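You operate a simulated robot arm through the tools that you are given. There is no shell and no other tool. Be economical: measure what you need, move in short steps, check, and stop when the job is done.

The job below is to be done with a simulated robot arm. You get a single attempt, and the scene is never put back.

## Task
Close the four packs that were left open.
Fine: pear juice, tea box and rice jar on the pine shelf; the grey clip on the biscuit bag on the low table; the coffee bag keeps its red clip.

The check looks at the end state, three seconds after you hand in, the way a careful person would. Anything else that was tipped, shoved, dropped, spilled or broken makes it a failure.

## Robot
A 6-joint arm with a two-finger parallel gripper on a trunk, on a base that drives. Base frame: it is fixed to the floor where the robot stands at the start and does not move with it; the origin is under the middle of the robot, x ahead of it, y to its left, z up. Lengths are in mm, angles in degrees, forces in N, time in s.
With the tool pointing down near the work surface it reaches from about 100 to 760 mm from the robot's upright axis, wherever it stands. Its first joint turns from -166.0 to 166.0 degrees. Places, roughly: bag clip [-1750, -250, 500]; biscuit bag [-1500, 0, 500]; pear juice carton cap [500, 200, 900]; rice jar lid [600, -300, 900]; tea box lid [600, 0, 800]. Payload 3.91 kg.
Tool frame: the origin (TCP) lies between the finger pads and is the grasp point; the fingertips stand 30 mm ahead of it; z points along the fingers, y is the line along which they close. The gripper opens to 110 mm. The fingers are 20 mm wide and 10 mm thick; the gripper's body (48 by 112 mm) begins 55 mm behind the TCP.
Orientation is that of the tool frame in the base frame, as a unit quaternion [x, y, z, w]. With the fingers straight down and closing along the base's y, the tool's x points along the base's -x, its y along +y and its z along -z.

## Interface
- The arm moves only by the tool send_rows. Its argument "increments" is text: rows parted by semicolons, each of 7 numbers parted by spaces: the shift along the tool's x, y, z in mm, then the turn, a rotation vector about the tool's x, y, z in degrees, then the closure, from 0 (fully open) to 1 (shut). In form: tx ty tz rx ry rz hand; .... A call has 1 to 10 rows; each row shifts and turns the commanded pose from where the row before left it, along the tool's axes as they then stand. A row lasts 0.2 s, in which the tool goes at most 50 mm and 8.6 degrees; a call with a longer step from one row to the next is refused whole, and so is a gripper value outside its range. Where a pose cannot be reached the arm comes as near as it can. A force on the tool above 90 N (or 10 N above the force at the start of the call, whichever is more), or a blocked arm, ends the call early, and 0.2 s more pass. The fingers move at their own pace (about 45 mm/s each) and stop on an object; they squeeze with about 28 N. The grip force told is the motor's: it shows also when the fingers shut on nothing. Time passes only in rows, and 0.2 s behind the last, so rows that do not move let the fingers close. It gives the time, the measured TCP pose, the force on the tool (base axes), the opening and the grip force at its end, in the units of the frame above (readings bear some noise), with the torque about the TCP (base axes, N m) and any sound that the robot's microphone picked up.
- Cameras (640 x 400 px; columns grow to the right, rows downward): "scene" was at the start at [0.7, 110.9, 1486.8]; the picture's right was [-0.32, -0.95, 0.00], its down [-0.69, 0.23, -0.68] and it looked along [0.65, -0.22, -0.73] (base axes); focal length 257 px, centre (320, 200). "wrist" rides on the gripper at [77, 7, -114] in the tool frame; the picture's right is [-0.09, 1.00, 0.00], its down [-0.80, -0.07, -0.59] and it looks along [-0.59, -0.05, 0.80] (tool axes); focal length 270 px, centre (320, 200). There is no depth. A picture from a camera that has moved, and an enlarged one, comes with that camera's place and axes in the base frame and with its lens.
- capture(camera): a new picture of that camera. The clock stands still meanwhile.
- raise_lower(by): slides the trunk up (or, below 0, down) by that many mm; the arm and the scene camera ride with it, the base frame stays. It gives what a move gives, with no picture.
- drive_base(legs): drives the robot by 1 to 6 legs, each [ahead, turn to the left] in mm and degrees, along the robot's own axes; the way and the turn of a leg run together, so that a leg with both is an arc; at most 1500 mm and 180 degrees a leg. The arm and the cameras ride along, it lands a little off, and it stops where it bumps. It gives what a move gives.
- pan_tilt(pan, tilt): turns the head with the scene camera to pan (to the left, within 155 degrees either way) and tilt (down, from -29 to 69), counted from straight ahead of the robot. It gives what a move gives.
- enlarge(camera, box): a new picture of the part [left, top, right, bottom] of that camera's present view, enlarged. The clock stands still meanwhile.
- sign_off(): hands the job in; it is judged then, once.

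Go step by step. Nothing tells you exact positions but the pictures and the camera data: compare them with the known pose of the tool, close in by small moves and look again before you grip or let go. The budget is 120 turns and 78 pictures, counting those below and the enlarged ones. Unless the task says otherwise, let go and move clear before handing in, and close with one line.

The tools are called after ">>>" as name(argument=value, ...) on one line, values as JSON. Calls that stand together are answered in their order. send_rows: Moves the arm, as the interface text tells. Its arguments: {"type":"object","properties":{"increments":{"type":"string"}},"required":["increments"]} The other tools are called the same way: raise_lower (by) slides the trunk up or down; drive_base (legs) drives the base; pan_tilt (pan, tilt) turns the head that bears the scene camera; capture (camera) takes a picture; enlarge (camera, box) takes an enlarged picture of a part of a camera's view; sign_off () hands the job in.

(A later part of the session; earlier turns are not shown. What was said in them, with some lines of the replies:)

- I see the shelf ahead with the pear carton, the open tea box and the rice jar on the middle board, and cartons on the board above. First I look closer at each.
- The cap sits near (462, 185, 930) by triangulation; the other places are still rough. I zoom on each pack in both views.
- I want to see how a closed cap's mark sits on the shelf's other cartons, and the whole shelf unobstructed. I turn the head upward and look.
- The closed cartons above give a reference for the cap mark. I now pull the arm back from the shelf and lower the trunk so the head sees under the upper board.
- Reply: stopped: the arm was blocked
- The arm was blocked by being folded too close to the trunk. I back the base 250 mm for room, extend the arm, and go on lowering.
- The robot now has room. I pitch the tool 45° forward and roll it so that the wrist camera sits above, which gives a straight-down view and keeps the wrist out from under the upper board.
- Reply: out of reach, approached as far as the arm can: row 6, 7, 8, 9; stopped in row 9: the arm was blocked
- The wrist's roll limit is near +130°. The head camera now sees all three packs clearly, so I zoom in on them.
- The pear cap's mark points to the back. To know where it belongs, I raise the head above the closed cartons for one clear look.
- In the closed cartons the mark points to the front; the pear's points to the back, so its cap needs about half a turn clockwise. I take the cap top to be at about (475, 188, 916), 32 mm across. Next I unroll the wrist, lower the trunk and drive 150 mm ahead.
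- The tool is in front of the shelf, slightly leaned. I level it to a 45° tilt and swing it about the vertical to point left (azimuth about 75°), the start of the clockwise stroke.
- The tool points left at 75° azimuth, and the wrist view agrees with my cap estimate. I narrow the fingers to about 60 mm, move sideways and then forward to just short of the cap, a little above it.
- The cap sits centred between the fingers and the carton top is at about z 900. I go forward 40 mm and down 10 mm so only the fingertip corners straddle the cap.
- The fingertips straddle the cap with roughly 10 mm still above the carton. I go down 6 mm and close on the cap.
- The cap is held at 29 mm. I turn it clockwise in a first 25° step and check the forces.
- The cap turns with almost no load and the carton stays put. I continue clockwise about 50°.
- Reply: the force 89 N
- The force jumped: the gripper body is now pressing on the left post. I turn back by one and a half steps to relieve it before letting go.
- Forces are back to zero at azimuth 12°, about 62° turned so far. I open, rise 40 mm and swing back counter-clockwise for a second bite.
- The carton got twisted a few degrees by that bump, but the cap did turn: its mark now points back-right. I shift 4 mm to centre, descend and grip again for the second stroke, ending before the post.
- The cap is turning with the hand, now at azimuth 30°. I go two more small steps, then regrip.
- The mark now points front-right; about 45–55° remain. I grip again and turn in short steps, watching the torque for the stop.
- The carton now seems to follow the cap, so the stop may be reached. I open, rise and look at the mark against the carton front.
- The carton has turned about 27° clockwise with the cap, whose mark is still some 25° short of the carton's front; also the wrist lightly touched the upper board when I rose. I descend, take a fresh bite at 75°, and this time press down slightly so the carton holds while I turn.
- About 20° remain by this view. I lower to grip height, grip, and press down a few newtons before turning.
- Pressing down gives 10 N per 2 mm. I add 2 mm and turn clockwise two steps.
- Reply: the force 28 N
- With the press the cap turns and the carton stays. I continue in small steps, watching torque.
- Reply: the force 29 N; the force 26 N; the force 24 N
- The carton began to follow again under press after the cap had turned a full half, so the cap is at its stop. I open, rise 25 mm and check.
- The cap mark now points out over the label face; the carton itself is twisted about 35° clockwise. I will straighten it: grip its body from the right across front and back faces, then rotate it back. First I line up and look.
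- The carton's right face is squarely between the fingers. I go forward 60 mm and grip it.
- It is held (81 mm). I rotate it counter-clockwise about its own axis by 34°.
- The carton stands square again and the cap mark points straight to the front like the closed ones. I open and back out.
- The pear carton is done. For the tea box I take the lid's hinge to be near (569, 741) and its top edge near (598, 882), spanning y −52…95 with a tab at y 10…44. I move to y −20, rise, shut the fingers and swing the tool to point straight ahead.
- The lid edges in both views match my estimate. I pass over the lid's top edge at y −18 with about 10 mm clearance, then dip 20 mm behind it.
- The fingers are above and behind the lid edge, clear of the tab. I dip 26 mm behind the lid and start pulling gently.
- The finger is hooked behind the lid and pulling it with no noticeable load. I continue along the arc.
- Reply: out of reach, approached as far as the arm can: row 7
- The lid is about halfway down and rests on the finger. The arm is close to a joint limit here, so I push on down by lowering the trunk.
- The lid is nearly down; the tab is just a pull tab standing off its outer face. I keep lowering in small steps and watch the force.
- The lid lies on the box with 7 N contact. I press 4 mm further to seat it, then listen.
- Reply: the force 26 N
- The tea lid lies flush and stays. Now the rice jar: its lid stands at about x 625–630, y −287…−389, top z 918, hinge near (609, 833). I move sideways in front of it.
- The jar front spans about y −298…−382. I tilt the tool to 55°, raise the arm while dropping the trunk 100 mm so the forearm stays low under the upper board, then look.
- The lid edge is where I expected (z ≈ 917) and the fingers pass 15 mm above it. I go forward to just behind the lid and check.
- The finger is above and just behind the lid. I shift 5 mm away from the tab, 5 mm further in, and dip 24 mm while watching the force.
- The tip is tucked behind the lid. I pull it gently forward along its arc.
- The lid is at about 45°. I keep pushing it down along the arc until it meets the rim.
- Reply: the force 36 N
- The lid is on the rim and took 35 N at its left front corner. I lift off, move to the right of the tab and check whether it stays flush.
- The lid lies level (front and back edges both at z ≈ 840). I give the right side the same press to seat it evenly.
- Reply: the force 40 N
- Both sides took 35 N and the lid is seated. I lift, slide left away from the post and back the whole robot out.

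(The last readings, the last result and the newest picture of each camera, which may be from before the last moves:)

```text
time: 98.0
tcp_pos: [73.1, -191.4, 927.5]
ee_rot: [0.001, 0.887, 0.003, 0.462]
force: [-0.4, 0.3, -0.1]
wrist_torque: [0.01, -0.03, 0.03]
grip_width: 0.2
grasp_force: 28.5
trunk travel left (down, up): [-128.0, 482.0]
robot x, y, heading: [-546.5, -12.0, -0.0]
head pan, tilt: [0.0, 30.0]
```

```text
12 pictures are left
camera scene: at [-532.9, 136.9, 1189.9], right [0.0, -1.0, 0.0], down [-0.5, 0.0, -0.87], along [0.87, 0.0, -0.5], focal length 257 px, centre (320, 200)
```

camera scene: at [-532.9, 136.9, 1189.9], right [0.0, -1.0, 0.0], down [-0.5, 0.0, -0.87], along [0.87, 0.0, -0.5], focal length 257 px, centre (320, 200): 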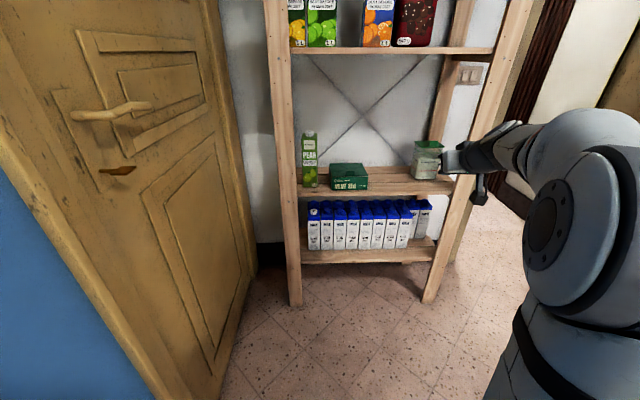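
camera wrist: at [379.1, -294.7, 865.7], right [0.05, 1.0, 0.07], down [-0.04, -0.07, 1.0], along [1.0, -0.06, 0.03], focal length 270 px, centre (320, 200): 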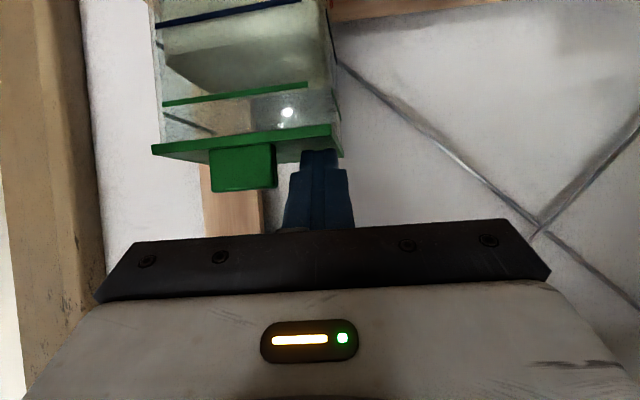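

All three shelf packs look closed. Now I turn the head backward to find the low table.

>>> pan_tilt(pan=-150, tilt=28)

>>> capture(camera="scene")

```text
time: 100.4
tcp_pos: [74.9, -192.1, 927.1]
ee_rot: [0.001, 0.887, 0.003, 0.463]
force: [0.1, 0.0, 0.1]
wrist_torque: [0.01, -0.01, -0.03]
grip_width: 0.0
grasp_force: 28.4
trunk travel left (down, up): [-128.0, 482.0]
robot x, y, heading: [-543.9, -10.1, 0.2]
head pan, tilt: [-150.0, 28.0]
```

```text
11 pictures are left
camera scene: at [-702.4, 91.2, 1193.1], right [-0.5, 0.87, 0.0], down [0.41, 0.23, -0.88], along [-0.76, -0.44, -0.47], focal length 257 px, centre (320, 200)
```

scene: 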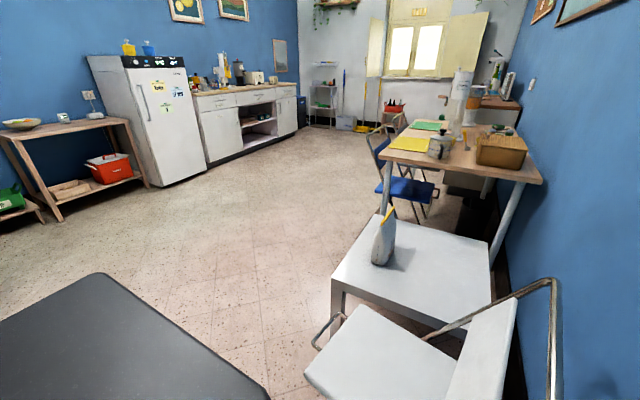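

The low white table with the biscuit bag is behind on the right, a white chair stands in front of it. I zoom in to find the clip.

>>> enlarge(camera="scene", box=[320, 190, 520, 315])

```text
3.20 times, centred on (420, 252) of scene
camera zoom: at [-702.4, 91.2, 1193.1], right [-0.5, 0.87, 0.0], down [0.41, 0.23, -0.88], along [-0.76, -0.44, -0.47], focal length 824 px, centre (0, 32)
```

zoom: 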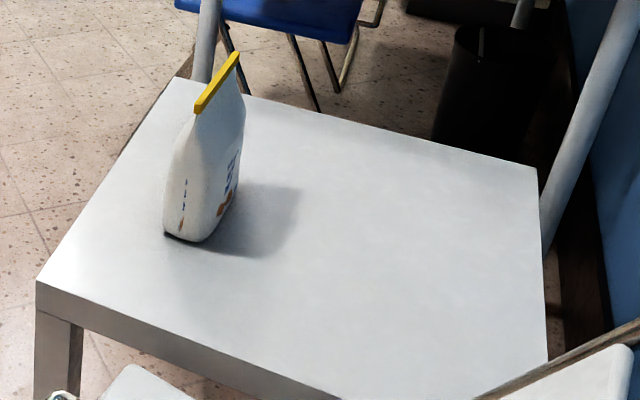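

The bag stands at about (−1540, −92) with its top edge running along x at z ≈ 690; the clip must be hidden behind it. There's a black slab in my way or part of me, so I look to the right before driving.

>>> pan_tilt(pan=-105, tilt=45)

>>> capture(camera="scene")

```text
time: 101.5
tcp_pos: [74.9, -192.9, 928.1]
ee_rot: [0.002, 0.886, 0.002, 0.463]
force: [-0.4, -0.3, -0.4]
wrist_torque: [0.0, -0.03, 0.01]
grip_width: 0.0
grasp_force: 28.0
trunk travel left (down, up): [-128.0, 482.0]
robot x, y, heading: [-546.4, -7.0, -0.1]
head pan, tilt: [-105.0, 45.0]
```

```text
9 pictures are left
camera scene: at [-644.6, 58.3, 1167.4], right [-0.97, 0.26, 0.0], down [0.18, 0.68, -0.71], along [-0.18, -0.68, -0.71], focal length 257 px, centre (320, 200)
```

scene: 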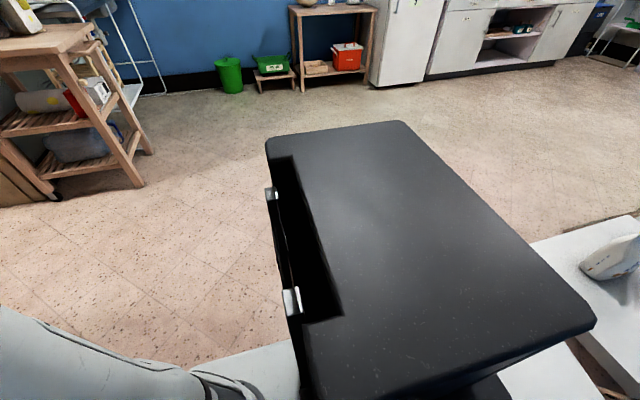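

The black slab is my own column, and the floor on that side is free. I drive around to the table's near long side, ending at about (−1600, −750) facing it.

>>> drive_base(legs=[[0, -90], [740, 0], [0, 90], [-1055, 0], [0, 90]])

>>> pan_tilt(pan=5, tilt=42)

>>> capture(camera="scene")

```text
time: 122.0
tcp_pos: [-1384.9, -105.5, 927.6]
ee_rot: [-0.613, 0.641, 0.322, 0.331]
force: [-0.1, -1.0, 0.0]
wrist_torque: [-0.03, -0.01, -0.01]
grip_width: 0.1
grasp_force: 28.1
trunk travel left (down, up): [-128.0, 482.0]
robot x, y, heading: [-1565.8, -719.3, 87.2]
head pan, tilt: [-105.0, 45.0]
```

```text
time: 123.9
tcp_pos: [-1384.2, -105.7, 927.5]
ee_rot: [-0.612, 0.641, 0.322, 0.332]
force: [0.5, 0.4, -0.9]
wrist_torque: [0.01, -0.03, 0.03]
grip_width: 0.0
grasp_force: 28.2
trunk travel left (down, up): [-128.0, 482.0]
robot x, y, heading: [-1568.1, -722.0, 87.3]
head pan, tilt: [5.0, 42.0]
```

```text
8 pictures are left
camera scene: at [-1720.4, -709.7, 1171.6], right [1.0, 0.04, 0.0], down [0.03, -0.67, -0.74], along [-0.03, 0.74, -0.67], focal length 257 px, centre (320, 200)
```

scene: 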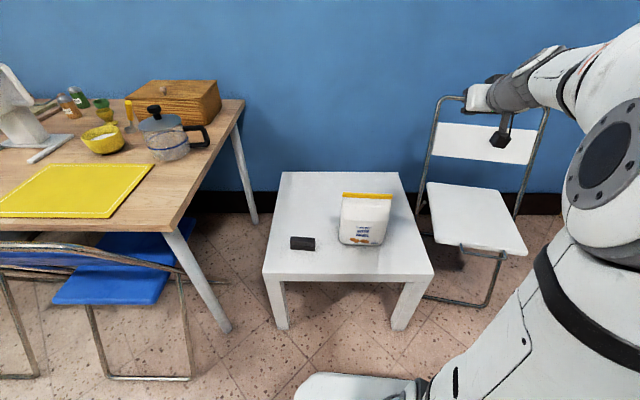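

Now I see the grey clip lying on the table left of the biscuit bag. I zoom in on both.

>>> enlarge(camera="scene", box=[280, 180, 408, 260])

```text
5.00 times, centred on (344, 220) of scene
camera zoom: at [-1720.4, -709.7, 1171.6], right [1.0, 0.04, 0.0], down [0.03, -0.67, -0.74], along [-0.03, 0.74, -0.67], focal length 1287 px, centre (200, 100)
```

zoom: 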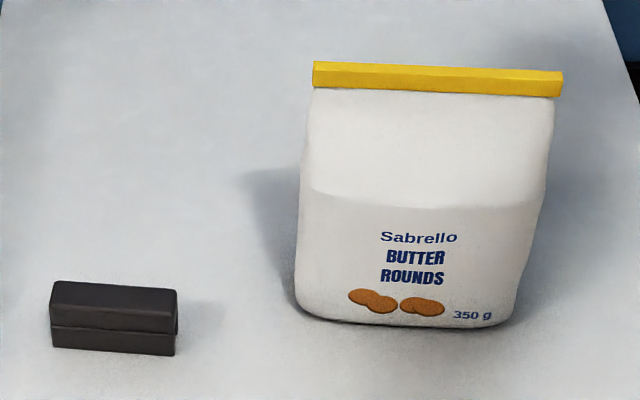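

The clip stands upright at about (−1802, −158), roughly 85 × 24 × 42 mm, in the pose it should have on the bag; it must go down over the bag's yellow top strip. I make the tool vertical and roll it 90° so the fingers close along y, then move above the clip.

>>> send_rows(increments="0 0 0 0 7.86 0 1;0 0 0 0 7.86 0 1;0 0 0 0 7.86 0 1;0 0 0 0 7.86 0 1;0 0 0 0 7.86 0 1;0 0 0 0 7.86 0 1;0 0 0 0 7.86 0 1;0 0 0 0 0 8.2 1;0 0 0 0 0 8.2 1;0 0 0 0 0 8.2 1")

>>> send_rows(increments="0 0 0 0 0 8.2 0.45;0 0 0 0 0 8.2 0.45;0 0 0 0 0 8.2 0.45;0 0 0 0 0 8.2 0.45;0 0 0 0 0 8.2 0.45;0 0 0 0 0 8.2 0.45;0 0 0 0 0 8.2 0.45;0 0 0 0 0 8.2 0.45")

>>> send_rows(increments="42 -5 0 0 0 0 0.45;42 -5 0 0 0 0 0.45;42 -5 0 0 0 0 0.45;42 -5 0 0 0 0 0.45;42 -5 0 0 0 0 0.45;42 -5 0 0 0 0 0.45;42 -5 0 0 0 0 0.45;42 -5 0 0 0 0 0.45;42 -5 0 0 0 0 0.45")

```text
time: 126.1
tcp_pos: [-1384.2, -104.8, 926.9]
ee_rot: [-0.522, 0.853, 0.002, -0.003]
force: [-0.5, 0.7, -0.8]
wrist_torque: [0.04, 0.04, 0.0]
grip_width: 0.0
grasp_force: 27.7
trunk travel left (down, up): [-128.0, 482.0]
robot x, y, heading: [-1564.3, -721.1, 87.0]
head pan, tilt: [5.0, 42.0]
```

```text
time: 127.9
tcp_pos: [-1385.1, -106.0, 926.9]
ee_rot: [0.024, 1.0, 0.001, -0.003]
force: [-0.1, -0.2, -1.1]
wrist_torque: [-0.01, 0.01, 0.02]
grip_width: 60.0
grasp_force: 0.1
trunk travel left (down, up): [-128.0, 482.0]
robot x, y, heading: [-1564.3, -716.5, 87.3]
head pan, tilt: [5.0, 42.0]
```

```text
time: 129.9
tcp_pos: [-1763.6, -133.9, 930.0]
ee_rot: [0.023, 1.0, 0.001, -0.002]
force: [-0.3, 0.8, 0.5]
wrist_torque: [-0.05, 0.01, 0.03]
grip_width: 60.6
grasp_force: 0.0
trunk travel left (down, up): [-128.0, 482.0]
robot x, y, heading: [-1561.3, -717.5, 87.4]
head pan, tilt: [5.0, 42.0]
```

I centre over the clip, descend to z ≈ 600 and look with the wrist camera.

>>> send_rows(increments="36.9 -25.8 0 0 0 0 0.45;0 0 47 0 0 0 0.45;0 0 47 0 0 0 0.45;0 0 47 0 0 0 0.45;0 0 47 0 0 0 0.45;0 0 47 0 0 0 0.45;0 0 47 0 0 0 0.45;0 0 47 0 0 0 0.45;0 0 0 0 0 0 0.45")

>>> capture(camera="wrist")

```text
time: 131.9
tcp_pos: [-1803.6, -155.9, 600.3]
ee_rot: [0.022, 1.0, 0.001, -0.003]
force: [-0.6, 0.2, -0.4]
wrist_torque: [-0.01, 0.01, 0.0]
grip_width: 60.4
grasp_force: 0.0
trunk travel left (down, up): [-128.0, 482.0]
robot x, y, heading: [-1566.5, -720.4, 86.9]
head pan, tilt: [5.0, 42.0]
```

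```text
6 pictures are left
camera wrist: at [-1880.8, -147.7, 714.7], right [0.13, 0.99, 0.0], down [0.8, -0.11, 0.59], along [0.58, -0.08, -0.81], focal length 270 px, centre (320, 200)
```

wrist: 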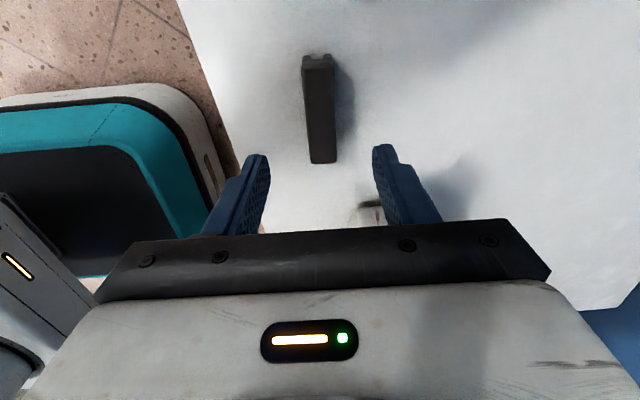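

The clip shows its slot opening downward, centre (−1803, −157.5), aligned with my fingers. I descend to z ≈ 501, so the tips hold only its upper half, and close.

>>> send_rows(increments="0 -1.5 40 0 0 0 0.5;0 0 40 0 0 0 0.5;0 0 19 0 0 0 0.5;0 0 0 0 0 0 0.65;0 0 0 0 0 0 0.85;0 0 0 0 0 0 1;0 0 0 0 0 0 1;0 0 0 0 0 0 1")

>>> send_rows(increments="0 0 -20 0 0 0 1;0 0 -40 0 0 0 1;0 0 -40 0 0 0 1;0 0 0 0 0 0 1")

>>> enlarge(camera="wrist", box=[220, 60, 460, 240])

```text
time: 133.7
tcp_pos: [-1805.5, -157.9, 500.4]
ee_rot: [0.023, 1.0, 0.001, -0.003]
force: [1.2, 0.1, 0.3]
wrist_torque: [-0.02, -0.01, 0.0]
grip_width: 23.7
grasp_force: 27.5
trunk travel left (down, up): [-128.0, 482.0]
robot x, y, heading: [-1565.6, -721.2, 87.1]
head pan, tilt: [5.0, 42.0]
```

```text
time: 134.7
tcp_pos: [-1804.3, -158.6, 603.0]
ee_rot: [0.023, 1.0, 0.0, -0.002]
force: [0.6, 0.3, -1.6]
wrist_torque: [0.02, 0.02, 0.03]
grip_width: 23.8
grasp_force: 27.7
trunk travel left (down, up): [-128.0, 482.0]
robot x, y, heading: [-1565.3, -725.5, 87.3]
head pan, tilt: [5.0, 42.0]
```

```text
2.22 times, centred on (340, 150) of wrist
camera zoom: at [-1881.8, -150.2, 717.0], right [0.13, 0.99, 0.0], down [0.8, -0.11, 0.59], along [0.58, -0.08, -0.81], focal length 601 px, centre (276, 311)
```

zoom: 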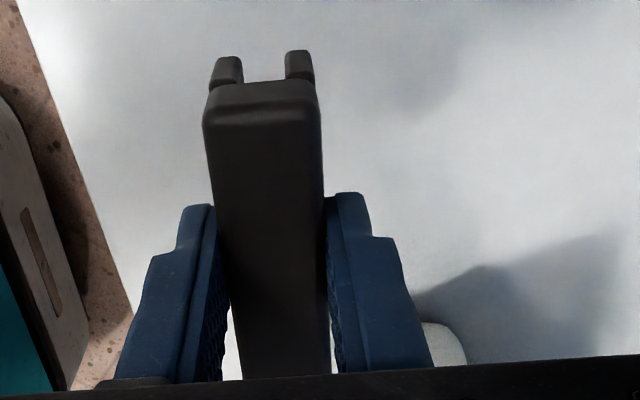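

The clip is held, its two legs and slot pointing down (slot about 9–10 mm). I take the bag's strip to run from (−1675, −109) to (−1525, −113), top z ≈ 662. I rise and move the clip above the strip's middle.

>>> send_rows(increments="0 0 -40 0 0 0 1;0 0 -40 0 0 0 1;0 0 -40 0 0 0 1;0 0 -40 0 0 0 1;-40.4 11.4 0 0 0 0 1;-40.4 11.4 0 0 0 0 1;-40.4 11.4 0 0 0 0 1;-40.4 11.4 0 0 0 0 1;-40.4 11.4 0 0 0 0 1;0 0 0 0 0 0 1")

>>> send_rows(increments="0 0 15 0 0 0 1;0 0 15 0 0 0 1;0 0 0 0 0 0 1")

>>> enlarge(camera="wrist", box=[220, 40, 460, 190])

```text
time: 136.9
tcp_pos: [-1600.1, -110.0, 760.9]
ee_rot: [0.022, 1.0, 0.001, -0.003]
force: [-0.5, -0.6, 0.2]
wrist_torque: [-0.01, 0.01, -0.03]
grip_width: 23.9
grasp_force: 27.9
trunk travel left (down, up): [-128.0, 482.0]
robot x, y, heading: [-1561.3, -724.0, 87.2]
head pan, tilt: [5.0, 42.0]
```

```text
time: 137.7
tcp_pos: [-1599.4, -110.2, 729.3]
ee_rot: [0.023, 1.0, 0.002, -0.003]
force: [0.3, 0.0, -0.3]
wrist_torque: [-0.02, -0.05, 0.0]
grip_width: 23.5
grasp_force: 28.2
trunk travel left (down, up): [-128.0, 482.0]
robot x, y, heading: [-1565.8, -723.3, 87.3]
head pan, tilt: [5.0, 42.0]
```

```text
2.67 times, centred on (340, 115) of wrist
camera zoom: at [-1677.2, -101.3, 844.2], right [0.13, 0.99, 0.0], down [0.8, -0.11, 0.59], along [0.58, -0.08, -0.81], focal length 721 px, centre (267, 427)
```

zoom: 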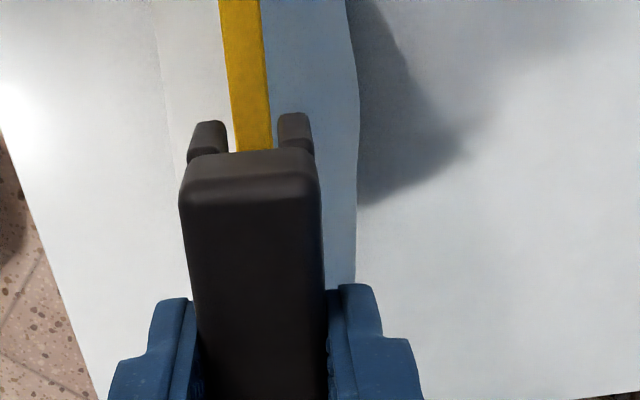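

The strip (about 9 mm thick) runs parallel to the slot (about 11 mm); the slot centre is some 1.2 mm too far in +y. I correct that and lower in stages, watching forces.

>>> send_rows(increments="0 -1.2 6 0 0 0 1;0 0 6 0 0 0 1;0 0 0 0 0 0 1")

>>> send_rows(increments="0 0 4 0 0 0 1;0 0 4 0 0 0 1;0 0 0 0 0 0 1")

>>> send_rows(increments="0 0 3 0 0 0 1;0 0 3 0 0 0 1;0 0 0 0 0 0 1")

```text
time: 138.5
tcp_pos: [-1600.6, -111.5, 718.0]
ee_rot: [0.023, 1.0, 0.001, -0.003]
force: [-0.5, 0.6, -0.3]
wrist_torque: [0.0, -0.03, -0.01]
grip_width: 23.7
grasp_force: 27.8
trunk travel left (down, up): [-128.0, 482.0]
robot x, y, heading: [-1563.7, -723.7, 87.4]
head pan, tilt: [5.0, 42.0]
```

```text
time: 139.3
tcp_pos: [-1599.6, -111.5, 710.1]
ee_rot: [0.022, 1.0, 0.001, -0.002]
force: [-0.1, 0.0, -0.6]
wrist_torque: [0.0, -0.03, 0.01]
grip_width: 23.9
grasp_force: 28.2
trunk travel left (down, up): [-128.0, 482.0]
robot x, y, heading: [-1563.6, -720.2, 87.0]
head pan, tilt: [5.0, 42.0]
```

```text
time: 140.1
tcp_pos: [-1599.0, -112.0, 705.8]
ee_rot: [0.023, 1.0, 0.001, -0.002]
force: [0.3, 0.8, -0.6]
wrist_torque: [0.02, 0.02, 0.02]
grip_width: 24.0
grasp_force: 28.2
trunk travel left (down, up): [-128.0, 482.0]
robot x, y, heading: [-1562.2, -719.2, 87.3]
head pan, tilt: [5.0, 42.0]
```

No resistance yet with the legs about level with the strip. I keep lowering in 4 mm steps.

>>> send_rows(increments="0 0 4 0 0 0 1;0 0 0 0 0 0 1")

>>> send_rows(increments="0 0 4 0 0 0 1;0 0 0 0 0 0 1")

>>> enlarge(camera="wrist", box=[220, 40, 460, 190])

```text
time: 140.7
tcp_pos: [-1598.5, -111.2, 701.2]
ee_rot: [0.023, 1.0, 0.002, -0.003]
force: [0.6, -0.8, -0.6]
wrist_torque: [0.0, 0.0, 0.01]
grip_width: 24.0
grasp_force: 28.0
trunk travel left (down, up): [-128.0, 482.0]
robot x, y, heading: [-1566.7, -718.6, 87.2]
head pan, tilt: [5.0, 42.0]
```

```text
time: 141.3
tcp_pos: [-1597.6, -111.7, 696.3]
ee_rot: [0.023, 1.0, 0.001, -0.003]
force: [0.1, 0.9, -0.4]
wrist_torque: [0.02, 0.03, 0.0]
grip_width: 23.8
grasp_force: 28.0
trunk travel left (down, up): [-128.0, 482.0]
robot x, y, heading: [-1564.2, -718.3, 87.2]
head pan, tilt: [5.0, 42.0]
```

```text
2.67 times, centred on (340, 115) of wrist
camera zoom: at [-1675.4, -102.7, 810.6], right [0.13, 0.99, 0.0], down [0.8, -0.11, 0.59], along [0.58, -0.08, -0.81], focal length 721 px, centre (267, 427)
```

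zoom: 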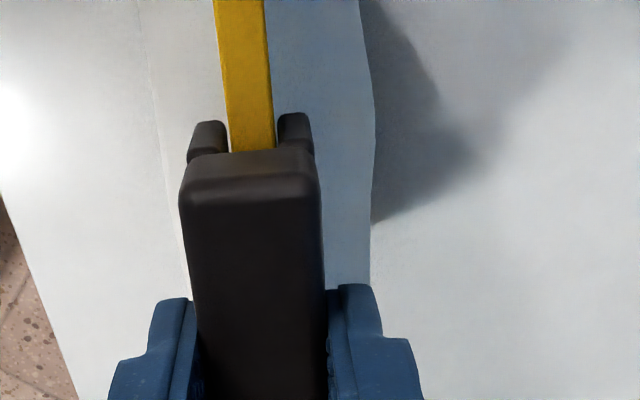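

The strip is centred in the slot and about 10 mm engaged. I lower on until the slot bottoms out on the strip.

>>> send_rows(increments="0 0 4 0 0 0 1;0 0 0 0 0 0 1")

>>> send_rows(increments="0 0 3 0 0 0 1;0 0 0 0 0 0 1")

>>> send_rows(increments="0 0 2 0 0 0 1;0 0 0 0 0 0 1")

```text
time: 141.9
tcp_pos: [-1598.3, -111.4, 691.9]
ee_rot: [0.023, 1.0, 0.001, -0.002]
force: [0.4, 0.0, -0.6]
wrist_torque: [-0.01, 0.0, 0.0]
grip_width: 24.0
grasp_force: 28.3
trunk travel left (down, up): [-128.0, 482.0]
robot x, y, heading: [-1566.2, -723.6, 87.3]
head pan, tilt: [5.0, 42.0]
```

```text
time: 142.5
tcp_pos: [-1598.9, -112.5, 689.2]
ee_rot: [0.023, 1.0, 0.001, -0.003]
force: [0.4, -0.7, 0.8]
wrist_torque: [0.0, -0.02, 0.0]
grip_width: 23.9
grasp_force: 27.9
trunk travel left (down, up): [-128.0, 482.0]
robot x, y, heading: [-1563.3, -721.0, 87.3]
head pan, tilt: [5.0, 42.0]
```

```text
time: 143.1
tcp_pos: [-1599.6, -112.0, 689.4]
ee_rot: [0.023, 1.0, 0.002, -0.003]
force: [-0.2, 0.4, 14.9]
wrist_torque: [0.01, -0.07, 0.0]
grip_width: 23.9
grasp_force: 28.0
trunk travel left (down, up): [-128.0, 482.0]
robot x, y, heading: [-1567.6, -720.5, 87.1]
head pan, tilt: [5.0, 42.0]
```

It has bottomed on the strip (15 N). I press 2 mm more to seat it.

>>> send_rows(increments="0 0 2 0 0 0 1;0 0 0 0 0 0 1")

```text
time: 143.7
tcp_pos: [-1598.2, -112.6, 688.2]
ee_rot: [0.023, 1.0, 0.003, -0.004]
force: [1.9, 2.4, 31.3]
wrist_torque: [0.09, -0.1, -0.02]
grip_width: 24.3
grasp_force: 28.3
trunk travel left (down, up): [-128.0, 482.0]
robot x, y, heading: [-1564.2, -720.5, 87.2]
head pan, tilt: [5.0, 42.0]
```

31 N, firmly seated. I ease the pressure, open the fingers a little, and rise clear.

>>> send_rows(increments="0 0 -3 0 0 0 1;0 0 0 0 0 0 0.7;0 0 0 0 0 0 0.6;0 0 0 0 0 0 0.5;0 0 -10 0 0 0 0.5;0 0 -30 0 0 0 0.5;0 0 -40 0 0 0 0.5;0 0 -40 0 0 0 0.5;0 0 -40 0 0 0 0.5")

>>> send_rows(increments="-40 0 -20 0 0 0 0.5;-40 0 0 0 0 0 0.5;-40 0 0 0 0 0 0.5;-40 0 0 0 0 0 0.5;-40 0 0 0 0 0 0.5")

>>> enlarge(camera="scene", box=[280, 170, 440, 270])

```text
time: 145.7
tcp_pos: [-1597.3, -114.3, 850.6]
ee_rot: [0.023, 1.0, 0.001, -0.003]
force: [0.3, 0.1, 0.6]
wrist_torque: [-0.02, 0.04, -0.04]
grip_width: 55.1
grasp_force: 0.0
trunk travel left (down, up): [-128.0, 482.0]
robot x, y, heading: [-1566.2, -715.9, 87.3]
head pan, tilt: [5.0, 42.0]
```

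```text
time: 146.9
tcp_pos: [-1399.7, -123.8, 868.4]
ee_rot: [0.021, 1.0, -0.001, -0.003]
force: [-0.7, 0.5, -0.1]
wrist_torque: [0.0, -0.06, -0.02]
grip_width: 55.0
grasp_force: 0.1
trunk travel left (down, up): [-128.0, 482.0]
robot x, y, heading: [-1561.9, -719.1, 87.1]
head pan, tilt: [5.0, 42.0]
```

```text
4.00 times, centred on (360, 220) of scene
camera zoom: at [-1720.8, -709.6, 1171.6], right [1.0, 0.04, 0.0], down [0.03, -0.67, -0.74], along [-0.03, 0.74, -0.67], focal length 1030 px, centre (160, 120)
```

zoom: 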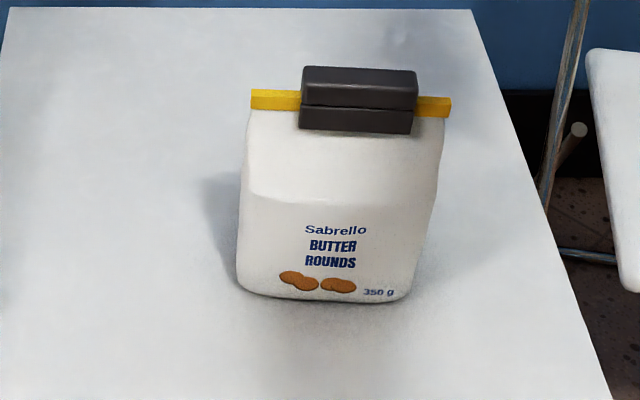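

The grey clip sits over the strip just like the red one on the coffee bag. I use one last look back at the shelf to confirm everything there stayed closed.

>>> pan_tilt(pan=-69, tilt=12)

>>> enlarge(camera="scene", box=[240, 140, 400, 240])

```text
time: 148.3
tcp_pos: [-1399.6, -123.2, 870.2]
ee_rot: [0.023, 1.0, 0.001, -0.003]
force: [0.2, 0.4, 0.6]
wrist_torque: [-0.03, 0.01, -0.01]
grip_width: 55.1
grasp_force: 0.0
trunk travel left (down, up): [-128.0, 482.0]
robot x, y, heading: [-1564.6, -719.4, 87.1]
head pan, tilt: [-69.0, 12.0]
```

```text
4.00 times, centred on (320, 190) of scene
camera zoom: at [-1628.7, -763.9, 1219.0], right [0.31, -0.95, 0.0], down [-0.2, -0.07, -0.98], along [0.93, 0.31, -0.21], focal length 1030 px, centre (320, 240)
```

zoom: 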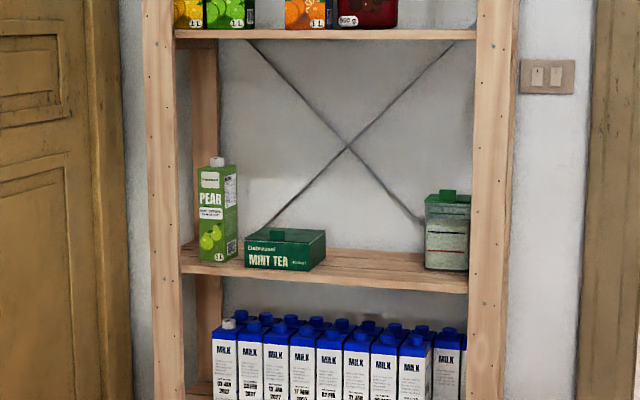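

On the shelf, the pear carton, tea box and rice jar are all closed and upright. The biscuit bag has its grey clip, and the gripper is empty and clear, so I hand in.

>>> sign_off()

```text
The job is handed in.
```

All four packs are closed: the pear cap is turned to the closed mark, the tea and rice lids are pressed down, and the grey clip is on the biscuit bag. I heard no click from either lid and felt no hard stop on the cap. The pear carton twisted and shifted slightly while I turned the cap, and I squared it up again. The coffee bag's red clip was not touched.
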